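You operate a simulated robot arm through the tools that you are given. There is no shell and no other tool. Be economical: measure what you need, move in short steps, check, and stop when the job is done.

You run a simulated two-armed robot. Do the job below in one go: nothing can be reset, and whatever is moved stays where it is left.

## Task
Take the yellow pad on the top of the steel bench and put it away on the long steel bench. Fetch the green roll from the top of the steel bench and set it on the top of the drying table. Take the box with the latest date from the top of the drying table and leave it on the shelf under the drying table. Take the padded block and put it on the top of the steel bench. Switch the brake lever of the blue dolly off. Switch the brake lever of the green dolly off. Open the left locker door, take the blue pad from the locker end of the table and leave it on the shelf of the left locker, then shut the door. Take the strap ring and leave it on the order card. Take the card labelled "72" from the narrow bench by the loaded pallets and put it on the pick-up patch. Fetch the yellow tin from the inside of the padded bin and set it in the inside of the tipping tray. Do these in any order. Set down upright: box, padded block, tin. The brake lever of the blue dolly goes to its stop. The brake lever of the green dolly goes to its stop.

It is judged by the outcome, as a careful person would: the job done as asked, and still so three seconds after it is handed in. It fails if anything else is knocked over, pushed out of place, dropped, spilled or broken.

## Robot
Two 6-joint arms with three-finger grippers on one trunk, on a base that drives. Base frame: it is fixed to the floor where the robot stands at the start and does not move with it; the origin is under the middle of the robot, x ahead of it, y to its left, z up; the surface under the hand at the start is at about z = 800. Units: mm, degrees, N and s.
The left shoulder is at the start at [21, 170, 1521], the right one opposite. With the tool pointing down near the work surface each hand reaches from about 260 to 520 mm from the robot's upright axis, wherever it stands, measured 20 degrees to its own side. Places, roughly: blue pad (5x6x3 cm) [-2000, -5600, 800]; box [-4000, -250, 750]; brake lever of the blue dolly [-5100, -300, 200]; brake lever of the green dolly [-5100, 200, 200]; card [6250, -3750, 1000]; inside of the tipping tray [9000, -2700, 900]; left locker door [-3300, -5300, 1000]; long steel bench [9100, -1400, 800]; order card [1500, -5750, 750]; padded block (6x4x5 cm) [-3800, -100, 800]; pick-up patch (32x20 cm) [9420, -4080, 840]; roll [750, -250, 750]; shelf of the left locker [-3300, -5500, 1400]; shelf under the drying table [-3800, -200, 300]; strap ring (5x2x10 cm) [5600, -3000, 700]; tin [5000, -5500, 750]; top of the drying table [-3800, -200, 800]; top of the steel bench [500, 100, 800]; yellow pad (5x5x4 cm) [600, 100, 800]. Payload 2.2 kg a hand.
The TCP of each hand is the grasp point between the finger pads, 25 mm short of the fingertips. In the tool frame z runs along the fingers and y along their closing line. The gripper opens to 104 mm. The gripper's body begins 74 mm behind the TCP.
Orientation is that of the tool frame in the base frame, as a unit quaternion [x, y, z, w]. With the fingers straight down and closing along the base's y, the tool's x points along the base's -x, its y along +y and its z along -z.

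## Interface
- The arms move only by the tool step_arm. It takes "left_moves", "right_moves" or both (then of equal length, played together; a hand with none holds still); each is a list of rows, each a list of 3 entries, a list of its own where there are three numbers: the shift along the tool's x, y, z in mm, then the turn, a rotation vector about the tool's x, y, z in degrees, then the finger opening in mm, from 0 to 104. In form: [[[tx, ty, tz], [rx, ry, rz], gripper], ...]. A call has 1 to 8 rows; each row shifts and turns the commanded pose from where the row before left it, along the tool's axes as they then stand. Rows are played at 5 a second. More than 50 mm and 8.6 degrees between two rows, or a gripper value outside its range, and nothing of the call is played. A pose out of reach is approached as far as the arm can. The call stops where the force on the tool passes 40 N (or 10 N more than at its start, if that is more) or the arm is blocked; 0.2 s more then pass. Each finger halts on what it meets, pressing with about 25 N; the grip force reading is that of the motor and also rises with nothing between the fingers. The clock runs only during rows and for 0.2 s after the last one: add rows that do not move to give the fingers time. It gives the time, the measured TCP pose, the force on the tool (base axes), the opening and the grip force at its end, in the units of the frame above (readings bear some noise), with the torque about the TCP (base axes, N m) and any sound that the robot's microphone picked up.
- Cameras (640 x 400 px; columns grow to the right, rows downward): "scene" is now at [144.5, 11.2, 1392.1]; the picture's right is [0.15, -0.99, 0.00], its down [-0.77, -0.12, -0.63] and it looks along [0.62, 0.09, -0.78] (base axes); focal length 251 px, centre (320, 200). "left" rides on the left gripper at [82, -3, -104] in its tool frame; the picture's right is [0.04, 1.00, 0.00], its down [-0.75, 0.03, -0.66] and it looks along [-0.66, 0.03, 0.75] (tool axes); focal length 256 px, centre (320, 200). "right" rides on the right gripper at [82, 3, -104] in its tool frame; the picture's right is [-0.04, 1.00, 0.00], its down [-0.75, -0.03, -0.66] and it looks along [-0.66, -0.03, 0.75] (tool axes); focal length 256 px, centre (320, 200). There is no depth. A picture from a camera that has moved, and an enlarged one, comes with that camera's place and axes in the base frame and with its lens.
- camera(camera): a new picture of that camera. It takes no simulated time.
- lift_body(by): slides the trunk up (or, below 0, down) by that many mm; the arms and the scene camera ride with it, the base frame stays. It gives what a move gives, with no picture.
- roll_base(legs): drives the robot by 1 to 6 legs, each [ahead, left, turn to the left] in mm, mm and degrees, along the robot's own axes; the way and the turn of a leg run together, so that a leg with both is an arc; at most 1500 mm and 180 degrees a leg. The arms and the cameras ride along, it lands a little off, and it stops where it bumps. It gives what a move gives.
- aim_head(pan, tilt): turns the head with the scene camera to pan (to the left, within 60 degrees either way) and tilt (down, from -29 to 69), counted from straight ahead of the robot. It gives what a move gives.
- enlarge(camera, box): a new picture of the part [left, top, right, bottom] of that camera's present view, enlarged. It takes no simulated time.
- job_done(): hands the job in; it is judged then, once.

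Work in short steps. Places have to be worked out from the pictures, the camera data and where the tool is seen: move nearer, look again, correct. Check each grasp and each placing, and mend what went wrong. You have 525 turns and 318 pictures in all, those below and enlarged ones among them. Open the grippers and draw the arms clear of the work before you hand the job in, unless the task says otherwise.

The tools are called after "Call:" as name(argument=value, ...) on one line, values as JSON. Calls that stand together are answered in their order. step_arm: Moves the arms, as the interface text tells. Its arguments: {"type":"object","properties":{"left_moves":{"type":"array","items":{"type":"array"}},"right_moves":{"type":"array","items":{"type":"array"}}},"required":[]} The other tools are called the same way: lift_body (by) slides the trunk up or down; roll_base (legs) drives the base; aim_head (pan, tilt) turns the head that bears the scene camera; camera (camera) takes a picture; enlarge (camera, box) takes an enlarged picture of a part of a camera's view; job_done () hands the job in.

At the start:

```text
clock: 0.0
left_tool_pos: [481.2, 207.8, 1067.4]
left_orientation: [0.0, 1.0, 0.0, 0.0]
left_force: [-0.1, 0.3, 0.1]
left_moment: [-0.02, 0.03, 0.0]
left_grip_width: 104.1
left_gripper_force: 0.0
right_tool_pos: [485.1, -198.1, 1107.8]
right_orientation: [0.0, 1.0, 0.001, 0.0]
right_force: [-0.7, -0.5, -0.5]
right_moment: [-0.01, -0.02, 0.02]
right_grip_width: 104.1
right_gripper_force: 0.0
trunk travel left (down, up): [-713.0, 29.0]
robot x, y, heading: [0.6, -3.2, 0.1]
head pan, tilt: [8.5, 51.2]
```

scene: 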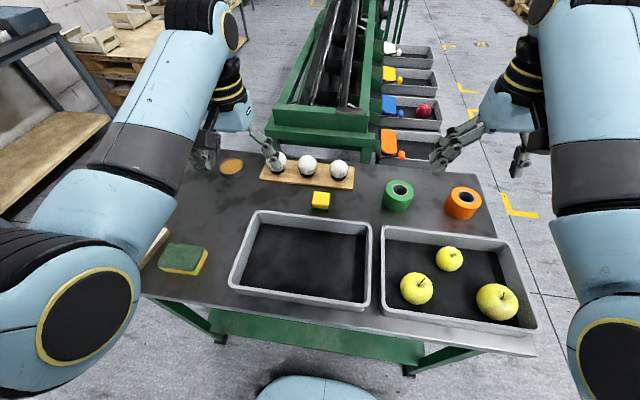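
right: 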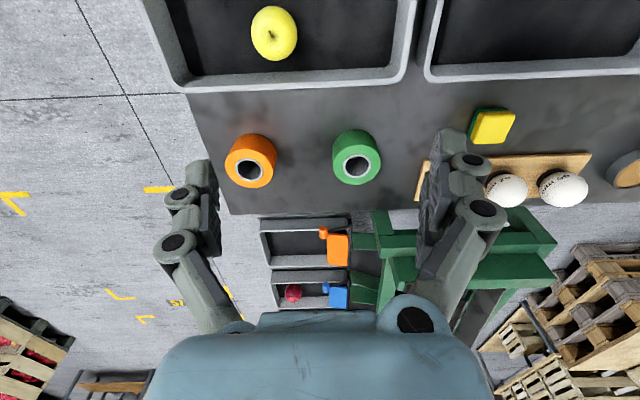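
left: 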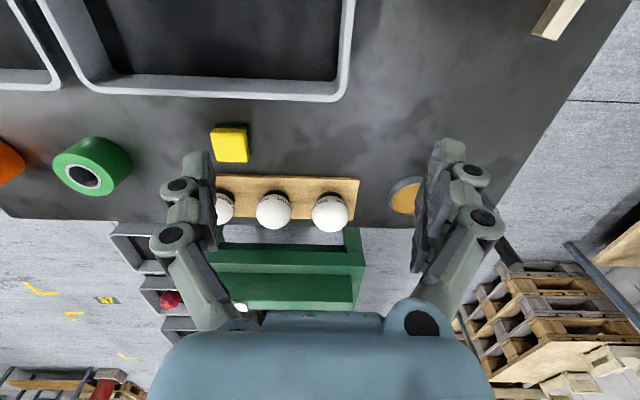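

I start by looking down at the gap between base and bench, to see how far I can drive in.

Call:
aim_head(pan=0, tilt=69)

Call:
camera(camera="scene")

Call:
aim_head(pan=0, tilt=15)

Call:
camera(camera="scene")

```text
clock: 0.8
left_tool_pos: [480.9, 208.3, 1067.4]
left_orientation: [0.0, 1.0, 0.0, 0.001]
left_force: [-0.5, 0.5, -0.2]
left_moment: [0.01, 0.0, 0.0]
left_grip_width: 103.9
left_gripper_force: 0.1
right_tool_pos: [484.5, -198.0, 1107.1]
right_orientation: [0.0, 1.0, 0.0, 0.0]
right_force: [0.4, -1.2, -0.2]
right_moment: [0.0, 0.01, 0.02]
right_grip_width: 103.8
right_gripper_force: 0.0
trunk travel left (down, up): [-713.0, 29.0]
robot x, y, heading: [-2.2, 2.4, 0.1]
head pan, tilt: [0.0, 68.8]
```

```text
314 pictures are left
camera scene: at [125.4, -0.1, 1371.8], right [0.0, -1.0, 0.0], down [-0.93, 0.0, -0.36], along [0.36, 0.0, -0.93], focal length 251 px, centre (320, 200)
```

scene: 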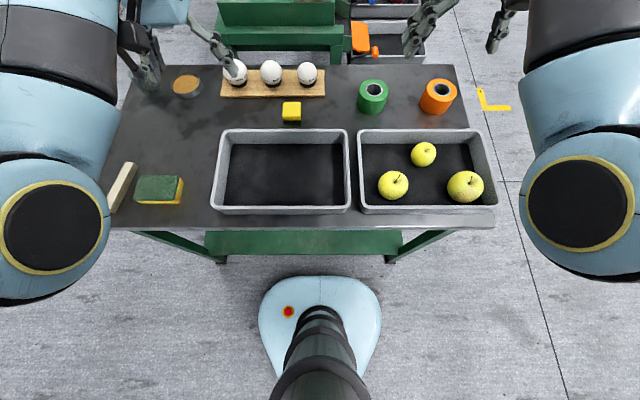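

```text
clock: 2.0
left_tool_pos: [481.7, 207.4, 1067.4]
left_orientation: [0.0, 1.0, 0.0, 0.0]
left_force: [0.5, -0.6, 0.4]
left_moment: [-0.01, 0.01, 0.01]
left_grip_width: 104.1
left_gripper_force: 0.0
right_tool_pos: [485.5, -198.1, 1107.3]
right_orientation: [-0.001, 1.0, 0.0, -0.001]
right_force: [-1.0, -0.6, -0.7]
right_moment: [0.0, 0.01, -0.01]
right_grip_width: 104.0
right_gripper_force: 0.0
trunk travel left (down, up): [-713.0, 29.0]
robot x, y, heading: [0.6, 1.5, 0.2]
head pan, tilt: [0.0, 15.0]
```

```text
313 pictures are left
camera scene: at [162.9, -0.1, 1447.3], right [0.0, -1.0, 0.0], down [-0.26, 0.0, -0.97], along [0.97, 0.0, -0.26], focal length 251 px, centre (320, 200)
```

scene: 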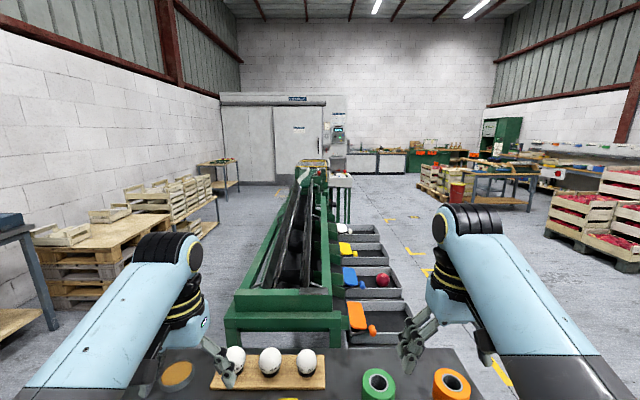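

The bench edge is about 70–90 mm from the base front. The roll is near [648,-146] and the pad near [591,76]. I drive 70 mm ahead, raise the left hand, then lower the trunk to gain reach.

Call:
roll_base(legs=[[70, 0, 0]])

Call:
step_arm(left_moves=[[[0, 0, -50], [0, 0, 0], 104], [[0, 0, -50], [0, 0, 0], 104], [[0, 0, -50], [0, 0, 0], 104]], right_moves=[[[0, 0, -50], [0, 0, 0], 104], [[0, 0, -50], [0, 0, 0], 104], [[0, 0, 0], [0, 0, 0], 104]])

Call:
lift_body(by=-250)

Call:
camera(camera="right")

Call:
aim_head(pan=0, tilt=45)

Call:
camera(camera="scene")

```text
clock: 3.1
left_tool_pos: [518.4, 208.6, 1068.0]
left_orientation: [0.0, 1.0, 0.0, 0.001]
left_force: [-1.7, -0.4, 0.4]
left_moment: [0.02, -0.03, 0.01]
left_grip_width: 104.3
left_gripper_force: 0.1
right_tool_pos: [522.4, -198.9, 1109.3]
right_orientation: [0.0, 1.0, 0.0, 0.002]
right_force: [-1.1, 0.3, 0.5]
right_moment: [0.03, -0.07, 0.01]
right_grip_width: 104.0
right_gripper_force: 0.0
trunk travel left (down, up): [-713.0, 29.0]
robot x, y, heading: [41.2, 0.7, -0.2]
head pan, tilt: [0.0, 15.0]
stopped in leg 1: the robot was blocked; the commanded pose is now the measured one
```

```text
clock: 3.9
left_tool_pos: [566.0, 197.5, 1142.3]
left_orientation: [0.0, 1.0, 0.0, -0.001]
left_force: [0.4, -0.5, 0.5]
left_moment: [0.01, 0.03, 0.01]
left_grip_width: 103.9
left_gripper_force: 0.1
left hand out of reach, approached as far as the arm can: row 1, 2, 3
right_tool_pos: [567.2, -187.1, 1144.0]
right_orientation: [-0.001, 1.0, 0.0, -0.001]
right_force: [-0.3, -0.5, 0.0]
right_moment: [0.01, 0.04, -0.01]
right_grip_width: 104.0
right_gripper_force: 0.1
right hand out of reach, approached as far as the arm can: row 1, 2
trunk travel left (down, up): [-713.0, 29.0]
robot x, y, heading: [37.6, 5.2, -0.1]
head pan, tilt: [0.0, 15.0]
```

```text
clock: 6.5
left_tool_pos: [567.0, 197.9, 884.6]
left_orientation: [0.0, 1.0, 0.0, -0.004]
left_force: [-0.3, -0.3, -0.4]
left_moment: [0.02, -0.02, 0.03]
left_grip_width: 104.1
left_gripper_force: 0.1
right_tool_pos: [561.5, -187.7, 879.6]
right_orientation: [0.0, 1.0, 0.0, -0.012]
right_force: [0.1, 0.2, -0.5]
right_moment: [0.01, 0.0, -0.01]
right_grip_width: 103.9
right_gripper_force: 0.1
trunk travel left (down, up): [-463.0, 279.0]
robot x, y, heading: [36.7, -1.1, -0.0]
head pan, tilt: [0.0, 15.0]
```

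```text
312 pictures are left
camera right: at [483.3, -184.2, 984.2], right [0.04, 1.0, 0.0], down [0.77, -0.03, 0.64], along [0.64, -0.03, -0.77], focal length 256 px, centre (320, 200)
```

right: 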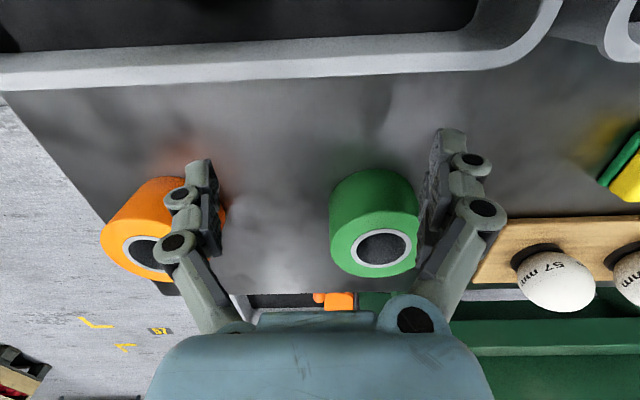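

```text
clock: 7.5
left_tool_pos: [567.6, 197.0, 885.6]
left_orientation: [0.0, 1.0, 0.0, -0.003]
left_force: [0.2, 0.3, -0.2]
left_moment: [0.02, 0.05, 0.01]
left_grip_width: 103.9
left_gripper_force: 0.0
right_tool_pos: [561.5, -187.4, 878.3]
right_orientation: [-0.001, 1.0, -0.001, -0.013]
right_force: [0.1, 0.0, -0.5]
right_moment: [0.03, 0.03, 0.02]
right_grip_width: 103.9
right_gripper_force: 0.1
trunk travel left (down, up): [-463.0, 279.0]
robot x, y, heading: [36.8, -1.1, -0.1]
head pan, tilt: [0.0, 45.0]
```

```text
311 pictures are left
camera scene: at [192.7, -0.2, 1148.6], right [0.0, -1.0, 0.0], down [-0.71, 0.0, -0.71], along [0.71, 0.0, -0.71], focal length 251 px, centre (320, 200)
```

scene: 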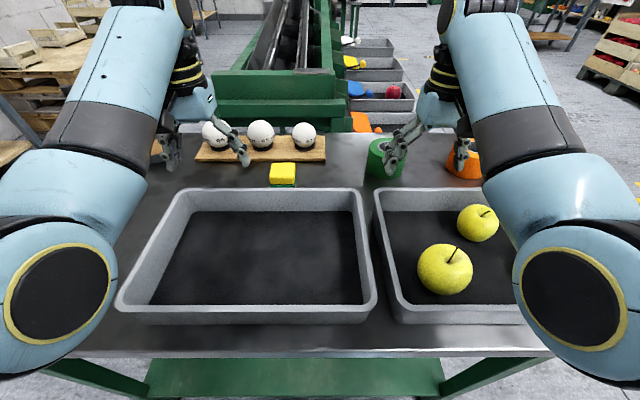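

The base touched the bench at x≈41. The roll stands on end at about [637,-143] with its top near 847 and a diameter of about 85. I move the right hand over it.

Call:
step_arm(right_moves=[[[0, 0, -30], [0, 0, 0], 104], [[-38, 22, 0], [0, 0, 0], 104], [[-38, 22, 0], [0, 0, 0], 104], [[0, 0, 0], [0, 0, 0], 104]])

Call:
camera(camera="right")

Call:
camera(camera="scene")

```text
clock: 8.5
left_tool_pos: [565.3, 198.5, 885.3]
left_orientation: [0.0, 1.0, 0.0, -0.004]
left_force: [-0.1, 0.3, -0.6]
left_moment: [-0.01, -0.01, -0.01]
left_grip_width: 104.1
left_gripper_force: 0.0
right_tool_pos: [650.9, -140.7, 888.2]
right_orientation: [-0.001, 1.0, -0.001, -0.012]
right_force: [-0.6, -0.6, 0.1]
right_moment: [0.06, -0.02, -0.04]
right_grip_width: 103.9
right_gripper_force: 0.0
right hand out of reach, approached as far as the arm can: row 1
trunk travel left (down, up): [-463.0, 279.0]
robot x, y, heading: [35.7, -1.0, 0.1]
head pan, tilt: [0.0, 45.0]
```

```text
310 pictures are left
camera right: at [572.3, -137.7, 993.5], right [0.04, 1.0, 0.0], down [0.77, -0.03, 0.64], along [0.64, -0.03, -0.77], focal length 256 px, centre (320, 200)
```

right: 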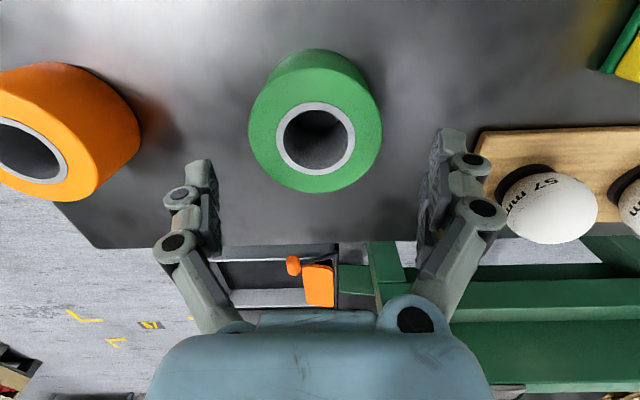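

```text
309 pictures are left
camera scene: at [192.4, -0.4, 1148.6], right [0.0, -1.0, 0.0], down [-0.71, 0.0, -0.71], along [0.71, 0.0, -0.71], focal length 251 px, centre (320, 200)
```

scene: 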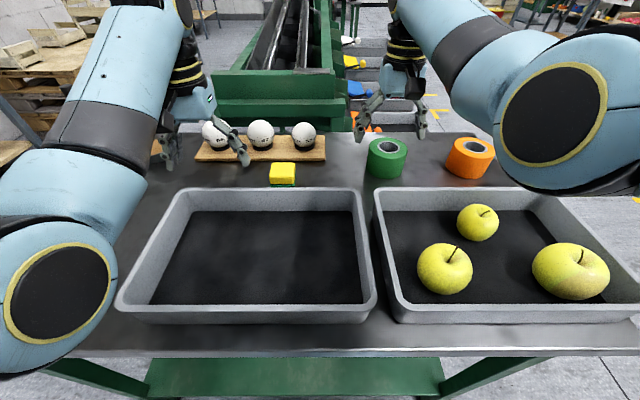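

The roll's centre refines to [642,-144], top about 853. I correct, lower to TCP z≈832 and close.

Call:
step_arm(right_moves=[[[9, -3, 0], [0, 0, 0], 104], [[0, 0, 28], [0, 0, 0], 104], [[0, 0, 26], [0, 0, 0], 104], [[0, 0, 0], [0, 0, 0], 104]])

Call:
camera(camera="scene")

Call:
camera(camera="right")

```text
clock: 9.5
left_tool_pos: [566.3, 199.4, 885.1]
left_orientation: [0.0, 1.0, 0.001, -0.004]
left_force: [0.2, -0.4, -0.9]
left_moment: [-0.03, 0.01, -0.01]
left_grip_width: 104.0
left_gripper_force: 0.1
right_tool_pos: [638.1, -144.8, 834.9]
right_orientation: [0.0, 1.0, 0.0, -0.013]
right_force: [0.4, -0.7, 0.3]
right_moment: [0.01, 0.01, -0.01]
right_grip_width: 104.2
right_gripper_force: 0.1
trunk travel left (down, up): [-463.0, 279.0]
robot x, y, heading: [41.1, -0.4, -0.1]
head pan, tilt: [0.0, 45.0]
```

```text
308 pictures are left
camera scene: at [192.8, -0.2, 1148.6], right [0.0, -1.0, 0.0], down [-0.71, 0.0, -0.71], along [0.71, 0.0, -0.71], focal length 251 px, centre (320, 200)
```

scene: 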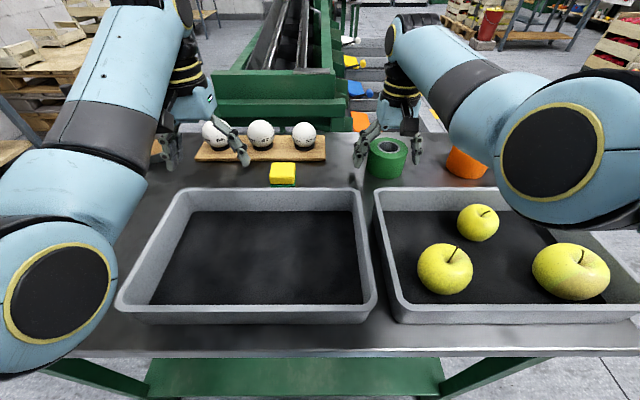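

```text
307 pictures are left
camera right: at [560.8, -139.8, 939.7], right [0.04, 1.0, 0.0], down [0.77, -0.03, 0.64], along [0.64, -0.03, -0.77], focal length 256 px, centre (320, 200)
```

right: 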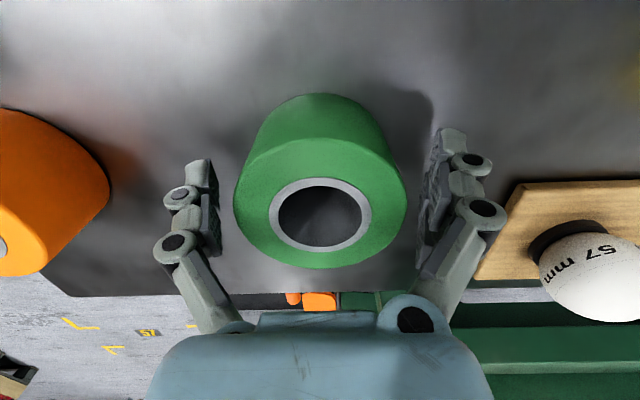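

The fingers straddle the roll. I close and lift.

Call:
step_arm(right_moves=[[[-3, 0, 0], [0, 0, 0], 90], [[0, 0, 0], [0, 0, 0], 70], [[0, 0, 0], [0, 0, 0], 70], [[0, 0, 0], [0, 0, 0], 70], [[0, 0, -20], [0, 0, 0], 70]])

Call:
camera(camera="right")

```text
clock: 10.7
left_tool_pos: [566.7, 197.3, 885.1]
left_orientation: [0.0, 1.0, 0.0, -0.004]
left_force: [0.1, -0.3, 0.4]
left_moment: [0.02, 0.01, 0.01]
left_grip_width: 104.1
left_gripper_force: 0.1
right_tool_pos: [644.0, -143.9, 854.3]
right_orientation: [-0.001, 1.0, 0.0, -0.013]
right_force: [-0.5, 0.7, 0.3]
right_moment: [-0.01, -0.03, 0.0]
right_grip_width: 91.5
right_gripper_force: 0.6
trunk travel left (down, up): [-463.0, 279.0]
robot x, y, heading: [42.3, -0.8, 0.0]
head pan, tilt: [0.0, 45.0]
```

```text
306 pictures are left
camera right: at [566.6, -139.9, 958.9], right [0.04, 1.0, 0.0], down [0.77, -0.03, 0.64], along [0.64, -0.03, -0.77], focal length 256 px, centre (320, 200)
```

right: 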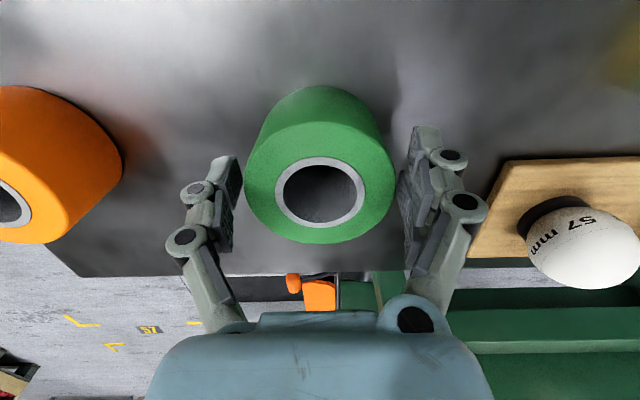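

Not gripped yet: force is 0.6 at 91 mm. I go back down and close with more waiting.

Call:
step_arm(right_moves=[[[0, 0, 20], [0, 0, 0], 80], [[0, 0, 0], [0, 0, 0], 60], [[0, 0, 0], [0, 0, 0], 60], [[0, 0, 0], [0, 0, 0], 60], [[0, 0, 0], [0, 0, 0], 60], [[0, 0, 0], [0, 0, 0], 60]])

```text
clock: 11.2
left_tool_pos: [564.8, 199.0, 886.7]
left_orientation: [0.0, 1.0, 0.0, -0.003]
left_force: [-0.1, -0.2, 0.1]
left_moment: [-0.03, 0.0, -0.01]
left_grip_width: 103.6
left_gripper_force: 0.0
right_tool_pos: [651.5, -143.3, 845.7]
right_orientation: [0.001, 1.0, 0.001, 0.0]
right_force: [-0.4, -1.2, 21.8]
right_moment: [-0.26, 0.39, -0.09]
right_grip_width: 85.8
right_gripper_force: 25.0
trunk travel left (down, up): [-463.0, 279.0]
robot x, y, heading: [40.4, -1.1, -0.1]
head pan, tilt: [0.0, 45.0]
stopped in row 2 (right hand): the force on the tool passed its limit at 47 N (the readings are from after the stop); the commanded pose is now the measured one
```

Call:
camera(camera="right")

Call:
camera(camera="scene")

```text
305 pictures are left
camera right: at [571.1, -140.2, 948.5], right [0.04, 1.0, 0.0], down [0.75, -0.03, 0.66], along [0.66, -0.03, -0.75], focal length 256 px, centre (320, 200)
```

right: 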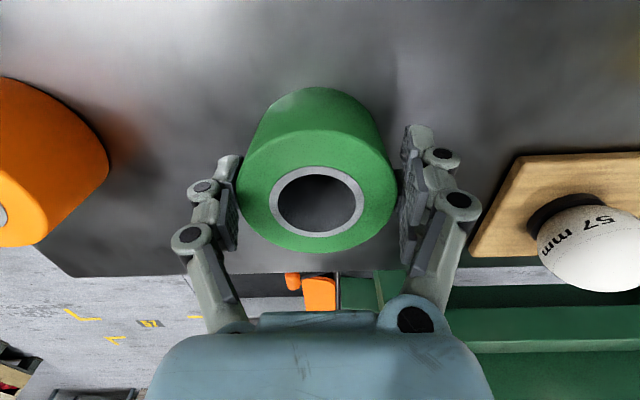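

```text
304 pictures are left
camera scene: at [191.7, 0.1, 1148.8], right [0.0, -1.0, 0.0], down [-0.71, 0.0, -0.71], along [0.71, 0.0, -0.71], focal length 251 px, centre (320, 200)
```

scene: 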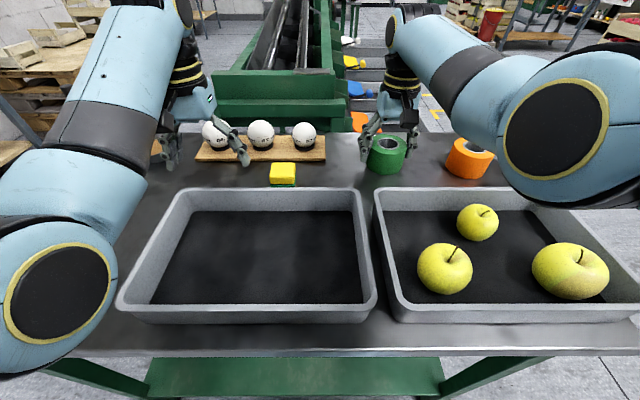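

Now 25 N at 85.8 mm, so the roll is gripped; the force was it pressing on the bench. I lift.

Call:
step_arm(right_moves=[[[0, 0, 0], [0, 0, 0], 60], [[0, 0, -15], [0, 0, 0], 60], [[0, 0, -25], [0, 0, 0], 60], [[0, 0, -25], [0, 0, 0], 60], [[0, 0, 0], [0, 0, 0], 60]])

Call:
camera(camera="right")

```text
clock: 12.4
left_tool_pos: [566.4, 198.7, 884.7]
left_orientation: [0.001, 1.0, 0.0, -0.004]
left_force: [-0.7, 0.0, 0.5]
left_moment: [0.03, -0.02, 0.0]
left_grip_width: 104.1
left_gripper_force: 0.0
right_tool_pos: [649.1, -144.4, 907.5]
right_orientation: [0.0, 1.0, 0.0, -0.004]
right_force: [-0.3, 0.3, -0.7]
right_moment: [-0.02, 0.0, -0.02]
right_grip_width: 85.4
right_gripper_force: 25.3
trunk travel left (down, up): [-463.0, 279.0]
robot x, y, heading: [39.8, 1.0, -0.0]
head pan, tilt: [0.0, 45.0]
```

```text
303 pictures are left
camera right: at [569.7, -140.7, 1011.0], right [0.04, 1.0, 0.0], down [0.76, -0.03, 0.65], along [0.65, -0.03, -0.76], focal length 256 px, centre (320, 200)
```

right: 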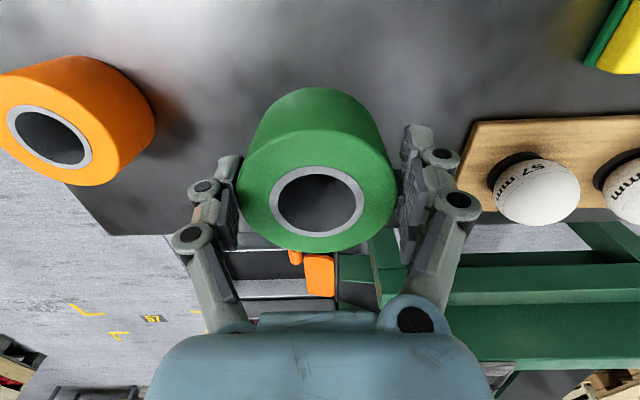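

The roll is lifted. I raise the trunk, back off, and turn the head to survey both sides.

Call:
lift_body(by=150)

Call:
aim_head(pan=-60, tilt=15)

Call:
camera(camera="scene")

Call:
aim_head(pan=60, tilt=15)

Call:
camera(camera="scene")

Call:
roll_base(legs=[[-400, 0, 0]])

```text
clock: 14.2
left_tool_pos: [565.7, 197.3, 1034.7]
left_orientation: [0.0, 1.0, 0.0, -0.003]
left_force: [0.7, 0.0, -0.2]
left_moment: [-0.02, -0.02, -0.03]
left_grip_width: 104.0
left_gripper_force: 0.1
right_tool_pos: [650.9, -144.1, 1056.2]
right_orientation: [0.0, 1.0, 0.0, -0.004]
right_force: [-0.2, 0.5, -1.6]
right_moment: [-0.01, -0.02, -0.01]
right_grip_width: 85.5
right_gripper_force: 25.2
trunk travel left (down, up): [-613.0, 129.0]
robot x, y, heading: [41.6, -3.1, -0.1]
head pan, tilt: [0.0, 45.0]
```

```text
clock: 15.5
left_tool_pos: [566.3, 196.7, 1035.3]
left_orientation: [0.0, 1.0, 0.001, -0.004]
left_force: [-0.2, -0.5, 0.0]
left_moment: [0.0, -0.01, 0.0]
left_grip_width: 104.0
left_gripper_force: 0.1
right_tool_pos: [650.8, -143.6, 1056.7]
right_orientation: [0.0, 1.0, 0.0, -0.004]
right_force: [0.9, 0.6, -1.7]
right_moment: [0.01, -0.01, -0.01]
right_grip_width: 85.3
right_gripper_force: 25.3
trunk travel left (down, up): [-613.0, 129.0]
robot x, y, heading: [42.5, 2.6, -0.1]
head pan, tilt: [-60.0, 15.0]
```

```text
302 pictures are left
camera scene: at [155.9, -81.0, 1347.2], right [-0.87, -0.5, 0.0], down [-0.13, 0.22, -0.97], along [0.48, -0.84, -0.26], focal length 251 px, centre (320, 200)
```

scene: 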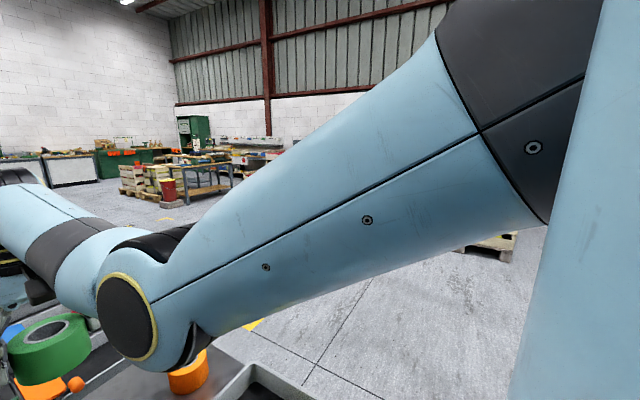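

```text
clock: 17.5
left_tool_pos: [567.3, 198.1, 1035.1]
left_orientation: [0.0, 1.0, 0.001, -0.004]
left_force: [-0.5, -0.3, -0.5]
left_moment: [-0.01, -0.03, -0.01]
left_grip_width: 104.3
left_gripper_force: 0.0
right_tool_pos: [650.9, -142.8, 1055.9]
right_orientation: [0.0, 1.0, 0.0, -0.004]
right_force: [0.6, 0.4, -1.5]
right_moment: [0.01, -0.03, 0.02]
right_grip_width: 85.4
right_gripper_force: 24.8
trunk travel left (down, up): [-613.0, 129.0]
robot x, y, heading: [40.6, -2.1, 0.1]
head pan, tilt: [60.0, 15.0]
```

```text
301 pictures are left
camera scene: at [156.0, 80.7, 1347.2], right [0.87, -0.5, 0.0], down [-0.13, -0.22, -0.97], along [0.48, 0.84, -0.26], focal length 251 px, centre (320, 200)
```

scene: 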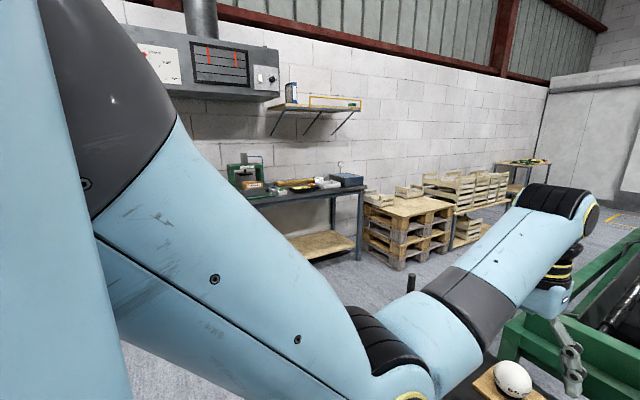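

```text
clock: 20.0
left_tool_pos: [163.5, 200.8, 1035.7]
left_orientation: [-0.003, 1.0, 0.0, -0.004]
left_force: [0.0, 0.7, 0.2]
left_moment: [0.0, -0.05, 0.02]
left_grip_width: 103.8
left_gripper_force: 0.1
right_tool_pos: [250.0, -141.0, 1056.5]
right_orientation: [-0.003, 1.0, 0.001, -0.003]
right_force: [-0.1, 0.0, -0.6]
right_moment: [0.01, 0.01, -0.01]
right_grip_width: 85.4
right_gripper_force: 25.5
trunk travel left (down, up): [-613.0, 129.0]
robot x, y, heading: [-362.0, -0.8, 0.2]
head pan, tilt: [60.0, 15.0]
```

I turn around to face the drying table and look.

Call:
roll_base(legs=[[0, 0, -90]])

Call:
aim_head(pan=0, tilt=10)

Call:
camera(camera="scene")

Call:
roll_base(legs=[[0, 0, -90]])

Call:
camera(camera="scene")

```text
clock: 24.2
left_tool_pos: [-176.5, -532.9, 1034.2]
left_orientation: [0.717, 0.697, 0.003, -0.003]
left_force: [0.2, 0.4, 0.2]
left_moment: [0.02, -0.02, -0.01]
left_grip_width: 104.1
left_gripper_force: 0.1
right_tool_pos: [-521.7, -608.8, 1056.6]
right_orientation: [0.716, 0.698, 0.003, -0.002]
right_force: [-0.6, -0.1, -1.1]
right_moment: [0.05, 0.02, 0.01]
right_grip_width: 85.4
right_gripper_force: 25.2
trunk travel left (down, up): [-613.0, 129.0]
robot x, y, heading: [-360.8, 1.0, -91.6]
head pan, tilt: [60.0, 15.0]
```

```text
clock: 25.6
left_tool_pos: [-176.8, -531.6, 1035.0]
left_orientation: [0.716, 0.698, 0.003, -0.002]
left_force: [0.8, 0.6, -0.6]
left_moment: [0.0, -0.03, -0.01]
left_grip_width: 104.3
left_gripper_force: 0.1
right_tool_pos: [-521.3, -608.8, 1056.5]
right_orientation: [0.716, 0.698, 0.004, -0.002]
right_force: [0.3, 0.4, -1.9]
right_moment: [0.01, 0.04, 0.0]
right_grip_width: 85.3
right_gripper_force: 25.0
trunk travel left (down, up): [-613.0, 129.0]
robot x, y, heading: [-363.4, -4.6, -91.7]
head pan, tilt: [0.0, 10.0]
```

```text
300 pictures are left
camera scene: at [-367.6, -165.0, 1355.3], right [-1.0, 0.02, 0.0], down [0.0, 0.17, -0.98], along [-0.02, -0.98, -0.17], focal length 251 px, centre (320, 200)
```

scene: 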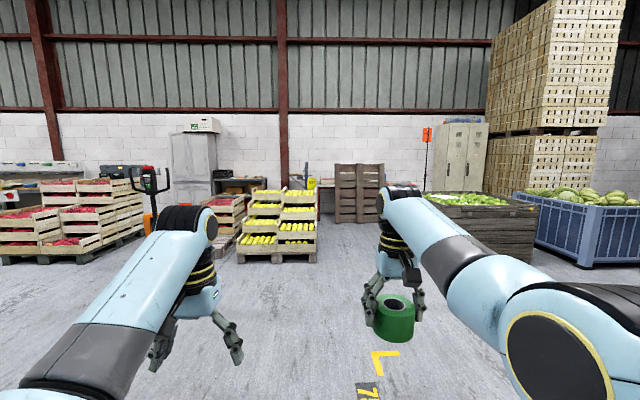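

```text
clock: 29.7
left_tool_pos: [-890.7, -194.8, 1035.0]
left_orientation: [1.0, -0.003, 0.004, 0.001]
left_force: [-0.1, -0.7, 0.0]
left_moment: [-0.05, 0.02, 0.02]
left_grip_width: 104.3
left_gripper_force: 0.1
right_tool_pos: [-973.0, 148.3, 1055.9]
right_orientation: [1.0, -0.004, 0.005, 0.0]
right_force: [0.4, -0.5, -1.6]
right_moment: [0.03, 0.01, 0.01]
right_grip_width: 85.1
right_gripper_force: 25.1
trunk travel left (down, up): [-613.0, 129.0]
robot x, y, heading: [-361.9, -0.8, 179.4]
head pan, tilt: [0.0, 10.0]
```

```text
299 pictures are left
camera scene: at [-527.5, 0.4, 1355.3], right [0.01, 1.0, 0.0], down [0.17, 0.0, -0.98], along [-0.98, 0.01, -0.17], focal length 251 px, centre (320, 200)
```

scene: 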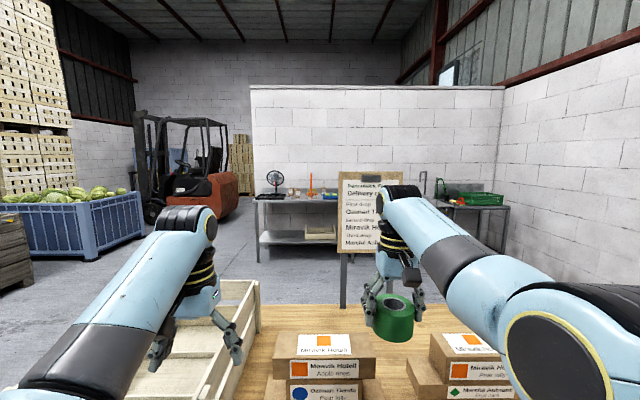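

A box table stands in front of me. I look down and to the left to plan the way past it.

Call:
aim_head(pan=0, tilt=45)

Call:
camera(camera="scene")

Call:
aim_head(pan=35, tilt=30)

Call:
camera(camera="scene")

```text
clock: 30.7
left_tool_pos: [-892.2, -194.6, 1035.2]
left_orientation: [1.0, -0.003, 0.003, 0.0]
left_force: [-0.2, 0.4, 0.2]
left_moment: [-0.02, 0.03, -0.06]
left_grip_width: 104.2
left_gripper_force: 0.1
right_tool_pos: [-972.0, 148.3, 1055.5]
right_orientation: [1.0, -0.004, 0.005, 0.001]
right_force: [0.0, -0.2, -1.2]
right_moment: [-0.05, -0.01, 0.0]
right_grip_width: 85.1
right_gripper_force: 24.8
trunk travel left (down, up): [-613.0, 129.0]
robot x, y, heading: [-362.3, 0.7, 179.8]
head pan, tilt: [0.0, 45.0]
```

```text
298 pictures are left
camera scene: at [-515.9, 0.2, 1300.4], right [0.01, 1.0, 0.0], down [0.71, -0.01, -0.71], along [-0.71, 0.01, -0.71], focal length 251 px, centre (320, 200)
```

scene: 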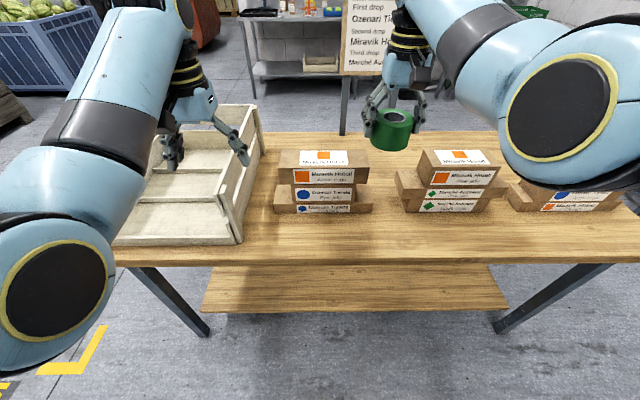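

```text
clock: 31.8
left_tool_pos: [-891.3, -194.7, 1035.9]
left_orientation: [1.0, -0.003, 0.004, 0.0]
left_force: [0.8, -0.2, -0.3]
left_moment: [0.0, -0.01, -0.02]
left_grip_width: 104.0
left_gripper_force: 0.0
right_tool_pos: [-973.3, 147.9, 1056.0]
right_orientation: [1.0, -0.003, 0.004, 0.001]
right_force: [-0.2, -0.6, -0.5]
right_moment: [-0.01, -0.03, 0.03]
right_grip_width: 85.1
right_gripper_force: 24.3
trunk travel left (down, up): [-613.0, 129.0]
robot x, y, heading: [-362.3, -1.2, 179.2]
head pan, tilt: [35.0, 30.0]
```

```text
297 pictures are left
camera scene: at [-509.1, -51.7, 1322.9], right [-0.57, 0.82, 0.0], down [0.41, 0.28, -0.87], along [-0.71, -0.49, -0.5], focal length 251 px, centre (320, 200)
```

scene: 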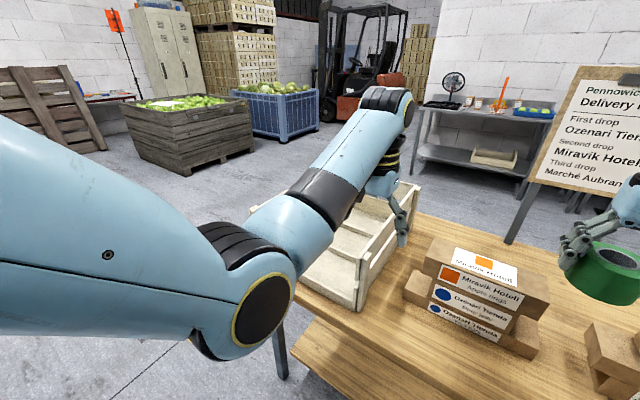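

The box table spans x −848…−1450 and y −510…+700, and a free corridor lies at y≈−1250. I back off a little, slide left, and go round.

Call:
roll_base(legs=[[-180, 0, 0], [0, 1200, 0], [1300, 0, 0], [1000, 0, 0]])

Call:
aim_head(pan=-25, tilt=25)

Call:
camera(camera="scene")

```text
clock: 49.9
left_tool_pos: [-3031.5, -1391.5, 1034.1]
left_orientation: [1.0, -0.003, 0.004, 0.0]
left_force: [0.2, -0.5, 0.8]
left_moment: [0.01, -0.01, -0.01]
left_grip_width: 103.8
left_gripper_force: 0.1
right_tool_pos: [-3112.9, -1047.6, 1056.1]
right_orientation: [1.0, -0.005, 0.004, 0.001]
right_force: [0.6, -0.5, -1.1]
right_moment: [-0.03, -0.05, 0.01]
right_grip_width: 85.1
right_gripper_force: 25.0
trunk travel left (down, up): [-613.0, 129.0]
robot x, y, heading: [-2503.7, -1199.1, 179.6]
head pan, tilt: [35.0, 30.0]
```

```text
clock: 51.2
left_tool_pos: [-3031.5, -1392.2, 1035.1]
left_orientation: [1.0, -0.004, 0.003, 0.0]
left_force: [0.2, -0.6, 0.6]
left_moment: [0.02, -0.02, -0.01]
left_grip_width: 104.2
left_gripper_force: 0.1
right_tool_pos: [-3112.2, -1046.7, 1055.7]
right_orientation: [1.0, -0.004, 0.005, 0.001]
right_force: [0.3, 0.1, -0.8]
right_moment: [-0.01, -0.03, -0.02]
right_grip_width: 85.1
right_gripper_force: 25.3
trunk travel left (down, up): [-613.0, 129.0]
robot x, y, heading: [-2503.5, -1198.3, 179.6]
head pan, tilt: [-25.0, 25.0]
```

```text
296 pictures are left
camera scene: at [-2657.5, -1156.7, 1330.9], right [0.43, 0.9, 0.0], down [0.38, -0.18, -0.91], along [-0.82, 0.39, -0.42], focal length 251 px, centre (320, 200)
```

scene: 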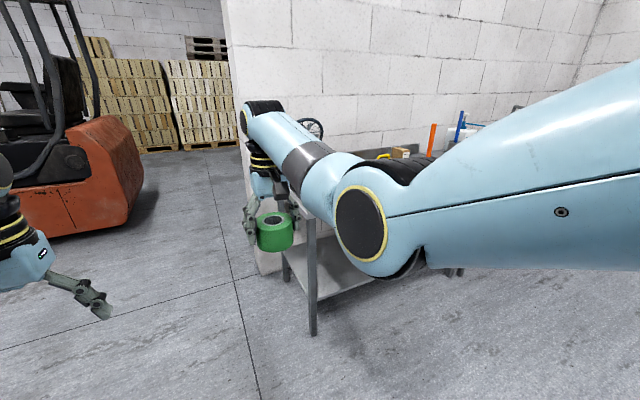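

The drying table's front edge is around x≈−3560, with its left end near y≈−800. I move forward a bit, slide right, and look at it square on.

Call:
roll_base(legs=[[250, 0, 0], [0, -750, 0]])

Call:
aim_head(pan=0, tilt=25)

Call:
camera(camera="scene")

```text
clock: 56.7
left_tool_pos: [-3274.9, -639.0, 1034.9]
left_orientation: [1.0, -0.011, 0.004, 0.0]
left_force: [-0.4, -0.1, -0.6]
left_moment: [-0.01, 0.02, 0.0]
left_grip_width: 104.0
left_gripper_force: 0.1
right_tool_pos: [-3352.7, -295.9, 1056.4]
right_orientation: [1.0, -0.009, 0.004, 0.001]
right_force: [-0.2, 0.6, -0.6]
right_moment: [-0.01, -0.03, -0.01]
right_grip_width: 85.2
right_gripper_force: 25.3
trunk travel left (down, up): [-613.0, 129.0]
robot x, y, heading: [-2745.1, -450.1, 178.9]
head pan, tilt: [-25.0, 25.0]
```

```text
clock: 57.6
left_tool_pos: [-3274.9, -638.6, 1035.9]
left_orientation: [1.0, -0.011, 0.004, 0.0]
left_force: [0.2, 0.6, -0.2]
left_moment: [-0.01, -0.02, 0.03]
left_grip_width: 103.9
left_gripper_force: 0.0
right_tool_pos: [-3352.0, -295.6, 1055.7]
right_orientation: [1.0, -0.009, 0.004, 0.001]
right_force: [0.5, 0.5, -0.1]
right_moment: [0.01, 0.0, -0.03]
right_grip_width: 85.0
right_gripper_force: 25.3
trunk travel left (down, up): [-613.0, 129.0]
robot x, y, heading: [-2742.6, -451.0, 178.8]
head pan, tilt: [0.0, 25.0]
```

```text
295 pictures are left
camera scene: at [-2907.6, -448.4, 1330.9], right [0.02, 1.0, 0.0], down [0.42, -0.01, -0.91], along [-0.91, 0.02, -0.42], focal length 251 px, centre (320, 200)
```

scene: 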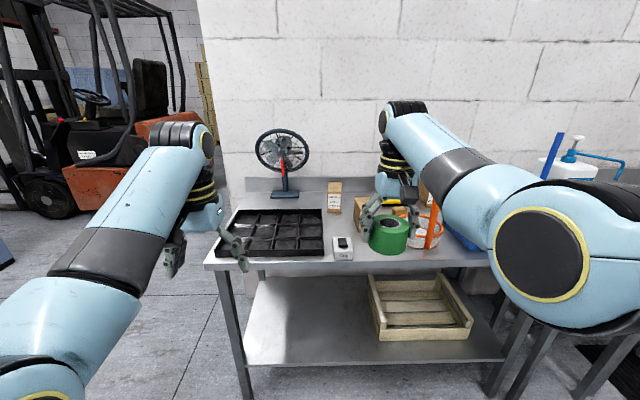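

The table spans x −3555…−4100 and y −820…+130. I pull the left hand in, move closer, and look from above.

Call:
step_arm(left_moves=[[[45, 0, 0], [0, 0, 0], 104], [[45, 0, 0], [0, 0, 0], 104], [[45, 0, 0], [0, 0, 0], 104]])

Call:
roll_base(legs=[[350, 0, 0], [0, -100, 1.2]])

Call:
aim_head(pan=0, tilt=40)

Call:
camera(camera="scene")

Call:
camera(camera="right")

```text
clock: 58.4
left_tool_pos: [-3159.2, -637.0, 991.8]
left_orientation: [1.0, -0.009, -0.002, 0.007]
left_force: [1.2, -0.3, -0.6]
left_moment: [-0.02, 0.03, 0.01]
left_grip_width: 104.0
left_gripper_force: 0.1
left hand out of reach, approached as far as the arm can: row 1, 2, 3
right_tool_pos: [-3350.7, -295.6, 1057.9]
right_orientation: [1.0, -0.01, 0.004, 0.0]
right_force: [0.2, 0.3, -0.9]
right_moment: [0.02, 0.05, -0.01]
right_grip_width: 85.1
right_gripper_force: 25.3
trunk travel left (down, up): [-613.0, 129.0]
robot x, y, heading: [-2742.1, -453.7, 178.9]
head pan, tilt: [0.0, 25.0]
```

```text
clock: 61.4
left_tool_pos: [-3501.9, -540.1, 987.7]
left_orientation: [1.0, 0.003, 0.002, 0.008]
left_force: [0.0, 0.9, 0.0]
left_moment: [-0.05, 0.01, 0.01]
left_grip_width: 103.9
left_gripper_force: 0.2
right_tool_pos: [-3703.0, -204.2, 1056.7]
right_orientation: [1.0, 0.001, 0.005, 0.001]
right_force: [0.0, 0.3, -1.6]
right_moment: [-0.04, 0.0, 0.02]
right_grip_width: 85.0
right_gripper_force: 24.8
trunk travel left (down, up): [-613.0, 129.0]
robot x, y, heading: [-3092.3, -342.4, -179.9]
head pan, tilt: [0.0, 25.0]
```

```text
clock: 62.2
left_tool_pos: [-3501.2, -541.7, 987.4]
left_orientation: [1.0, 0.003, 0.002, 0.008]
left_force: [-0.3, -0.1, -0.8]
left_moment: [0.0, 0.02, 0.0]
left_grip_width: 104.1
left_gripper_force: 0.1
right_tool_pos: [-3703.8, -204.4, 1055.8]
right_orientation: [1.0, 0.002, 0.004, 0.0]
right_force: [-0.9, -0.1, -1.6]
right_moment: [0.03, -0.02, 0.01]
right_grip_width: 85.1
right_gripper_force: 25.2
trunk travel left (down, up): [-613.0, 129.0]
robot x, y, heading: [-3092.0, -347.8, -179.8]
head pan, tilt: [0.0, 40.0]
```

```text
294 pictures are left
camera scene: at [-3248.8, -346.2, 1307.7], right [0.0, 1.0, 0.0], down [0.64, 0.0, -0.77], along [-0.77, 0.0, -0.64], focal length 251 px, centre (320, 200)
```

scene: 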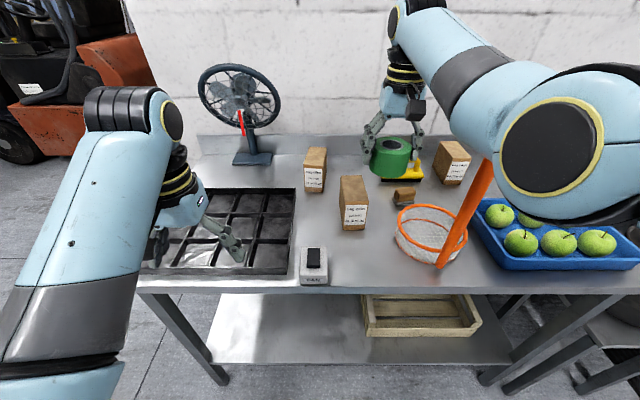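

```text
293 pictures are left
camera right: at [-3622.3, -206.8, 1159.9], right [-0.04, -1.0, 0.0], down [-0.76, 0.03, 0.65], along [-0.65, 0.02, -0.76], focal length 256 px, centre (320, 200)
```

right: 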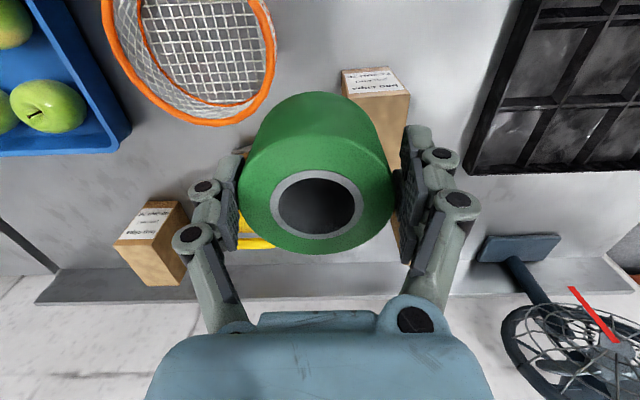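

Three boxes carry dates. I enlarge to read the labels.

Call:
enlarge(camera="scene", box=[280, 130, 480, 255])

Call:
enlarge(camera="scene", box=[330, 170, 380, 235])

```text
3.20 times, centred on (380, 192) of scene
camera zoom: at [-3248.8, -346.2, 1307.7], right [0.0, 1.0, 0.0], down [0.64, 0.0, -0.77], along [-0.77, 0.0, -0.64], focal length 804 px, centre (128, 224)
```

zoom: 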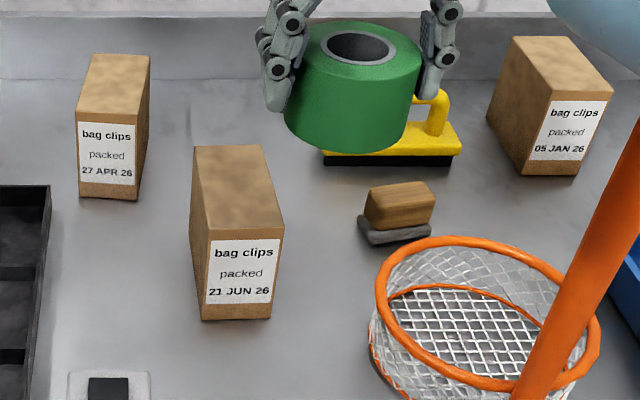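

```text
6.15 times, centred on (355, 202) of scene
camera zoom: at [-3248.8, -346.2, 1307.7], right [0.0, 1.0, 0.0], down [0.64, 0.0, -0.77], along [-0.77, 0.0, -0.64], focal length 1547 px, centre (105, 185)
```

zoom: 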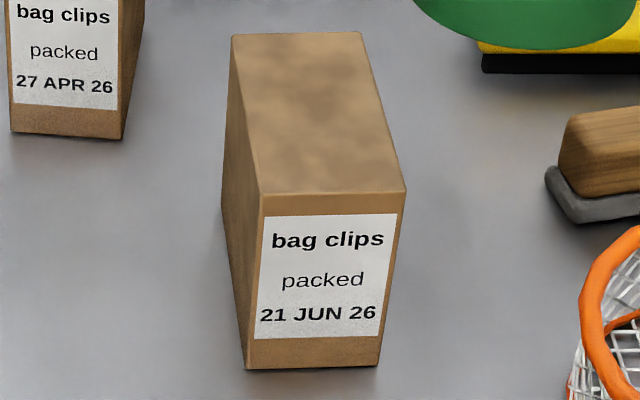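

The latest is 21 JUN 26, the front-middle box at about [-3788,-254]. It is 58 wide in y, about 115 deep and 102 tall. The padded block is near [-3844,-84]. I'll set the roll in the free area near [-3640,-235], so I retract and lower the right hand first, then drive in 100.

Call:
step_arm(right_moves=[[[40, 8, 20], [0, 0, 0], 60], [[40, 8, 20], [0, 0, 0], 60], [[40, 8, 20], [0, 0, 0], 60], [[40, 7, 20], [0, 0, 0], 60], [[0, 0, 20], [0, 0, 0], 60]])

Call:
roll_base(legs=[[100, 0, 0]])

Call:
camera(camera="right")

Call:
camera(camera="scene")

```text
clock: 63.2
left_tool_pos: [-3500.1, -542.2, 987.3]
left_orientation: [1.0, 0.003, 0.004, 0.007]
left_force: [-0.1, 0.0, 0.8]
left_moment: [0.02, 0.03, 0.02]
left_grip_width: 103.9
left_gripper_force: 0.1
right_tool_pos: [-3565.8, -130.7, 983.5]
right_orientation: [0.996, -0.027, -0.018, -0.087]
right_force: [0.3, -0.5, -1.0]
right_moment: [-0.01, -0.01, -0.03]
right_grip_width: 85.1
right_gripper_force: 24.8
trunk travel left (down, up): [-613.0, 129.0]
robot x, y, heading: [-3089.6, -345.5, -179.6]
head pan, tilt: [0.0, 40.0]
stopped in row 5 (right hand): the arm was blocked; the commanded pose is now the measured one
```

```text
clock: 64.4
left_tool_pos: [-3603.1, -540.6, 987.0]
left_orientation: [1.0, 0.003, 0.004, 0.007]
left_force: [-1.6, -0.3, 0.0]
left_moment: [0.02, -0.04, 0.04]
left_grip_width: 103.8
left_gripper_force: 0.2
right_tool_pos: [-3670.3, -131.6, 983.9]
right_orientation: [0.996, -0.027, -0.017, -0.086]
right_force: [-0.8, -0.3, -1.4]
right_moment: [0.0, -0.03, -0.01]
right_grip_width: 85.5
right_gripper_force: 25.4
trunk travel left (down, up): [-613.0, 129.0]
robot x, y, heading: [-3189.3, -344.3, -179.9]
head pan, tilt: [0.0, 40.0]
```

```text
290 pictures are left
camera right: at [-3583.9, -156.2, 1081.3], right [-0.1, -0.98, -0.17], down [-0.73, -0.04, 0.68], along [-0.67, 0.19, -0.71], focal length 256 px, centre (320, 200)
```

right: 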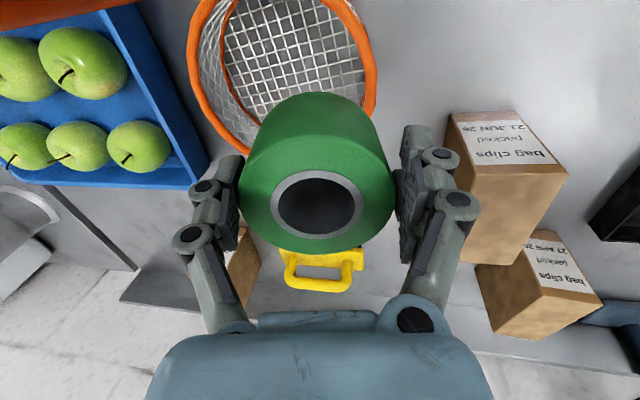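

```text
289 pictures are left
camera scene: at [-3351.4, -345.6, 1307.5], right [0.0, 1.0, 0.0], down [0.64, 0.0, -0.77], along [-0.77, 0.0, -0.64], focal length 251 px, centre (320, 200)
```

scene: 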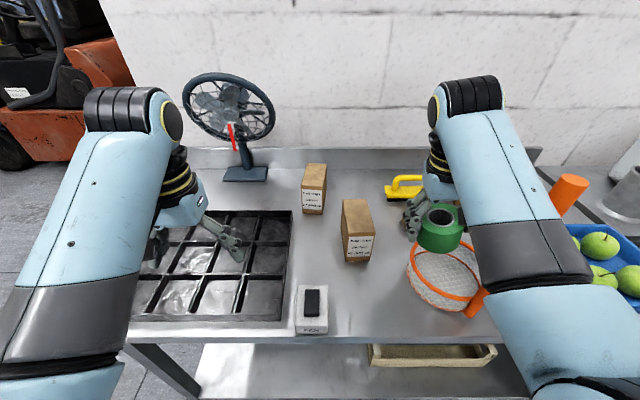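

The right wrist swung into an awkward, tilted fold near its reach limit. I raise the trunk by 120 to give more drop below the shoulder, then straighten the tool and shift it sideways.

Call:
lift_body(by=125)

Call:
step_arm(right_moves=[[[0, 0, 0], [-5, 1, -1.5], 60], [[0, 0, 10], [-5, 1, -1.5], 60], [[10, 35, 10], [0, 0, 0], 60], [[10, 35, 10], [0, 0, 0], 60], [[10, 34, 10], [0, 0, 0], 60], [[0, 0, 0], [0, 0, 0], 60]])

Call:
camera(camera="scene")

```text
clock: 65.9
left_tool_pos: [-3602.2, -541.0, 1111.9]
left_orientation: [1.0, 0.002, 0.003, 0.007]
left_force: [0.0, -0.2, -0.2]
left_moment: [0.02, 0.04, 0.01]
left_grip_width: 104.0
left_gripper_force: 0.1
right_tool_pos: [-3669.4, -130.8, 1109.1]
right_orientation: [0.996, -0.028, -0.018, -0.088]
right_force: [-0.1, -0.5, -1.4]
right_moment: [0.01, 0.01, 0.0]
right_grip_width: 85.1
right_gripper_force: 24.8
trunk travel left (down, up): [-738.0, 4.0]
robot x, y, heading: [-3190.3, -341.4, -180.0]
head pan, tilt: [0.0, 40.0]
```

```text
clock: 67.2
left_tool_pos: [-3601.6, -541.0, 1112.0]
left_orientation: [1.0, 0.001, 0.003, 0.006]
left_force: [1.0, -0.9, 0.4]
left_moment: [0.03, 0.02, -0.01]
left_grip_width: 104.2
left_gripper_force: 0.1
right_tool_pos: [-3647.8, -133.7, 1062.1]
right_orientation: [0.996, -0.025, -0.006, -0.084]
right_force: [-0.2, 0.1, 0.0]
right_moment: [0.02, -0.02, 0.02]
right_grip_width: 85.3
right_gripper_force: 25.4
trunk travel left (down, up): [-738.0, 4.0]
robot x, y, heading: [-3194.2, -345.9, -179.9]
head pan, tilt: [0.0, 40.0]
stopped in row 6 (right hand): the arm was blocked; the commanded pose is now the measured one
```

```text
288 pictures are left
camera scene: at [-3348.9, -346.2, 1433.0], right [0.0, 1.0, 0.0], down [0.64, 0.0, -0.77], along [-0.77, 0.0, -0.64], focal length 251 px, centre (320, 200)
```

scene: 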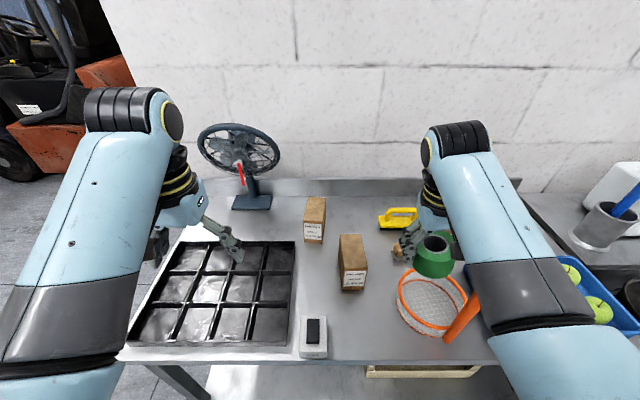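

Sideways motion is blocked by an arm limit when the hand is this close in. I back off 130 and extend the arm instead, correcting the tilt there.

Call:
roll_base(legs=[[-130, 0, 0]])

Call:
step_arm(right_moves=[[[-40, 0, 0], [0, 0, 0], 60], [[-40, 0, 0], [-4, 0, 0], 60], [[-20, 0, 0], [-5, 0, 0], 60], [[0, 25, 0], [0, 0, 0], 60], [[0, 25, 0], [0, 0, 0], 60], [[0, 25, 0], [0, 0, 0], 60]])

```text
clock: 68.5
left_tool_pos: [-3473.2, -539.7, 1112.2]
left_orientation: [1.0, 0.002, 0.004, 0.007]
left_force: [0.4, -0.1, 0.0]
left_moment: [0.01, 0.01, -0.02]
left_grip_width: 104.0
left_gripper_force: 0.1
right_tool_pos: [-3518.0, -133.4, 1059.7]
right_orientation: [0.996, -0.024, -0.006, -0.084]
right_force: [-0.2, 0.3, -1.3]
right_moment: [0.01, -0.04, -0.01]
right_grip_width: 85.2
right_gripper_force: 25.0
trunk travel left (down, up): [-738.0, 4.0]
robot x, y, heading: [-3063.3, -345.0, -179.9]
head pan, tilt: [0.0, 40.0]
```

```text
clock: 69.9
left_tool_pos: [-3472.7, -540.7, 1112.2]
left_orientation: [1.0, 0.002, 0.003, 0.007]
left_force: [0.0, 0.0, 0.8]
left_moment: [-0.04, 0.02, -0.01]
left_grip_width: 104.1
left_gripper_force: 0.1
right_tool_pos: [-3622.8, -204.1, 1060.7]
right_orientation: [1.0, -0.023, -0.008, -0.005]
right_force: [-1.1, 0.2, -1.1]
right_moment: [-0.01, 0.02, -0.01]
right_grip_width: 85.3
right_gripper_force: 25.3
trunk travel left (down, up): [-738.0, 4.0]
robot x, y, heading: [-3063.6, -346.5, -179.7]
head pan, tilt: [0.0, 40.0]
```

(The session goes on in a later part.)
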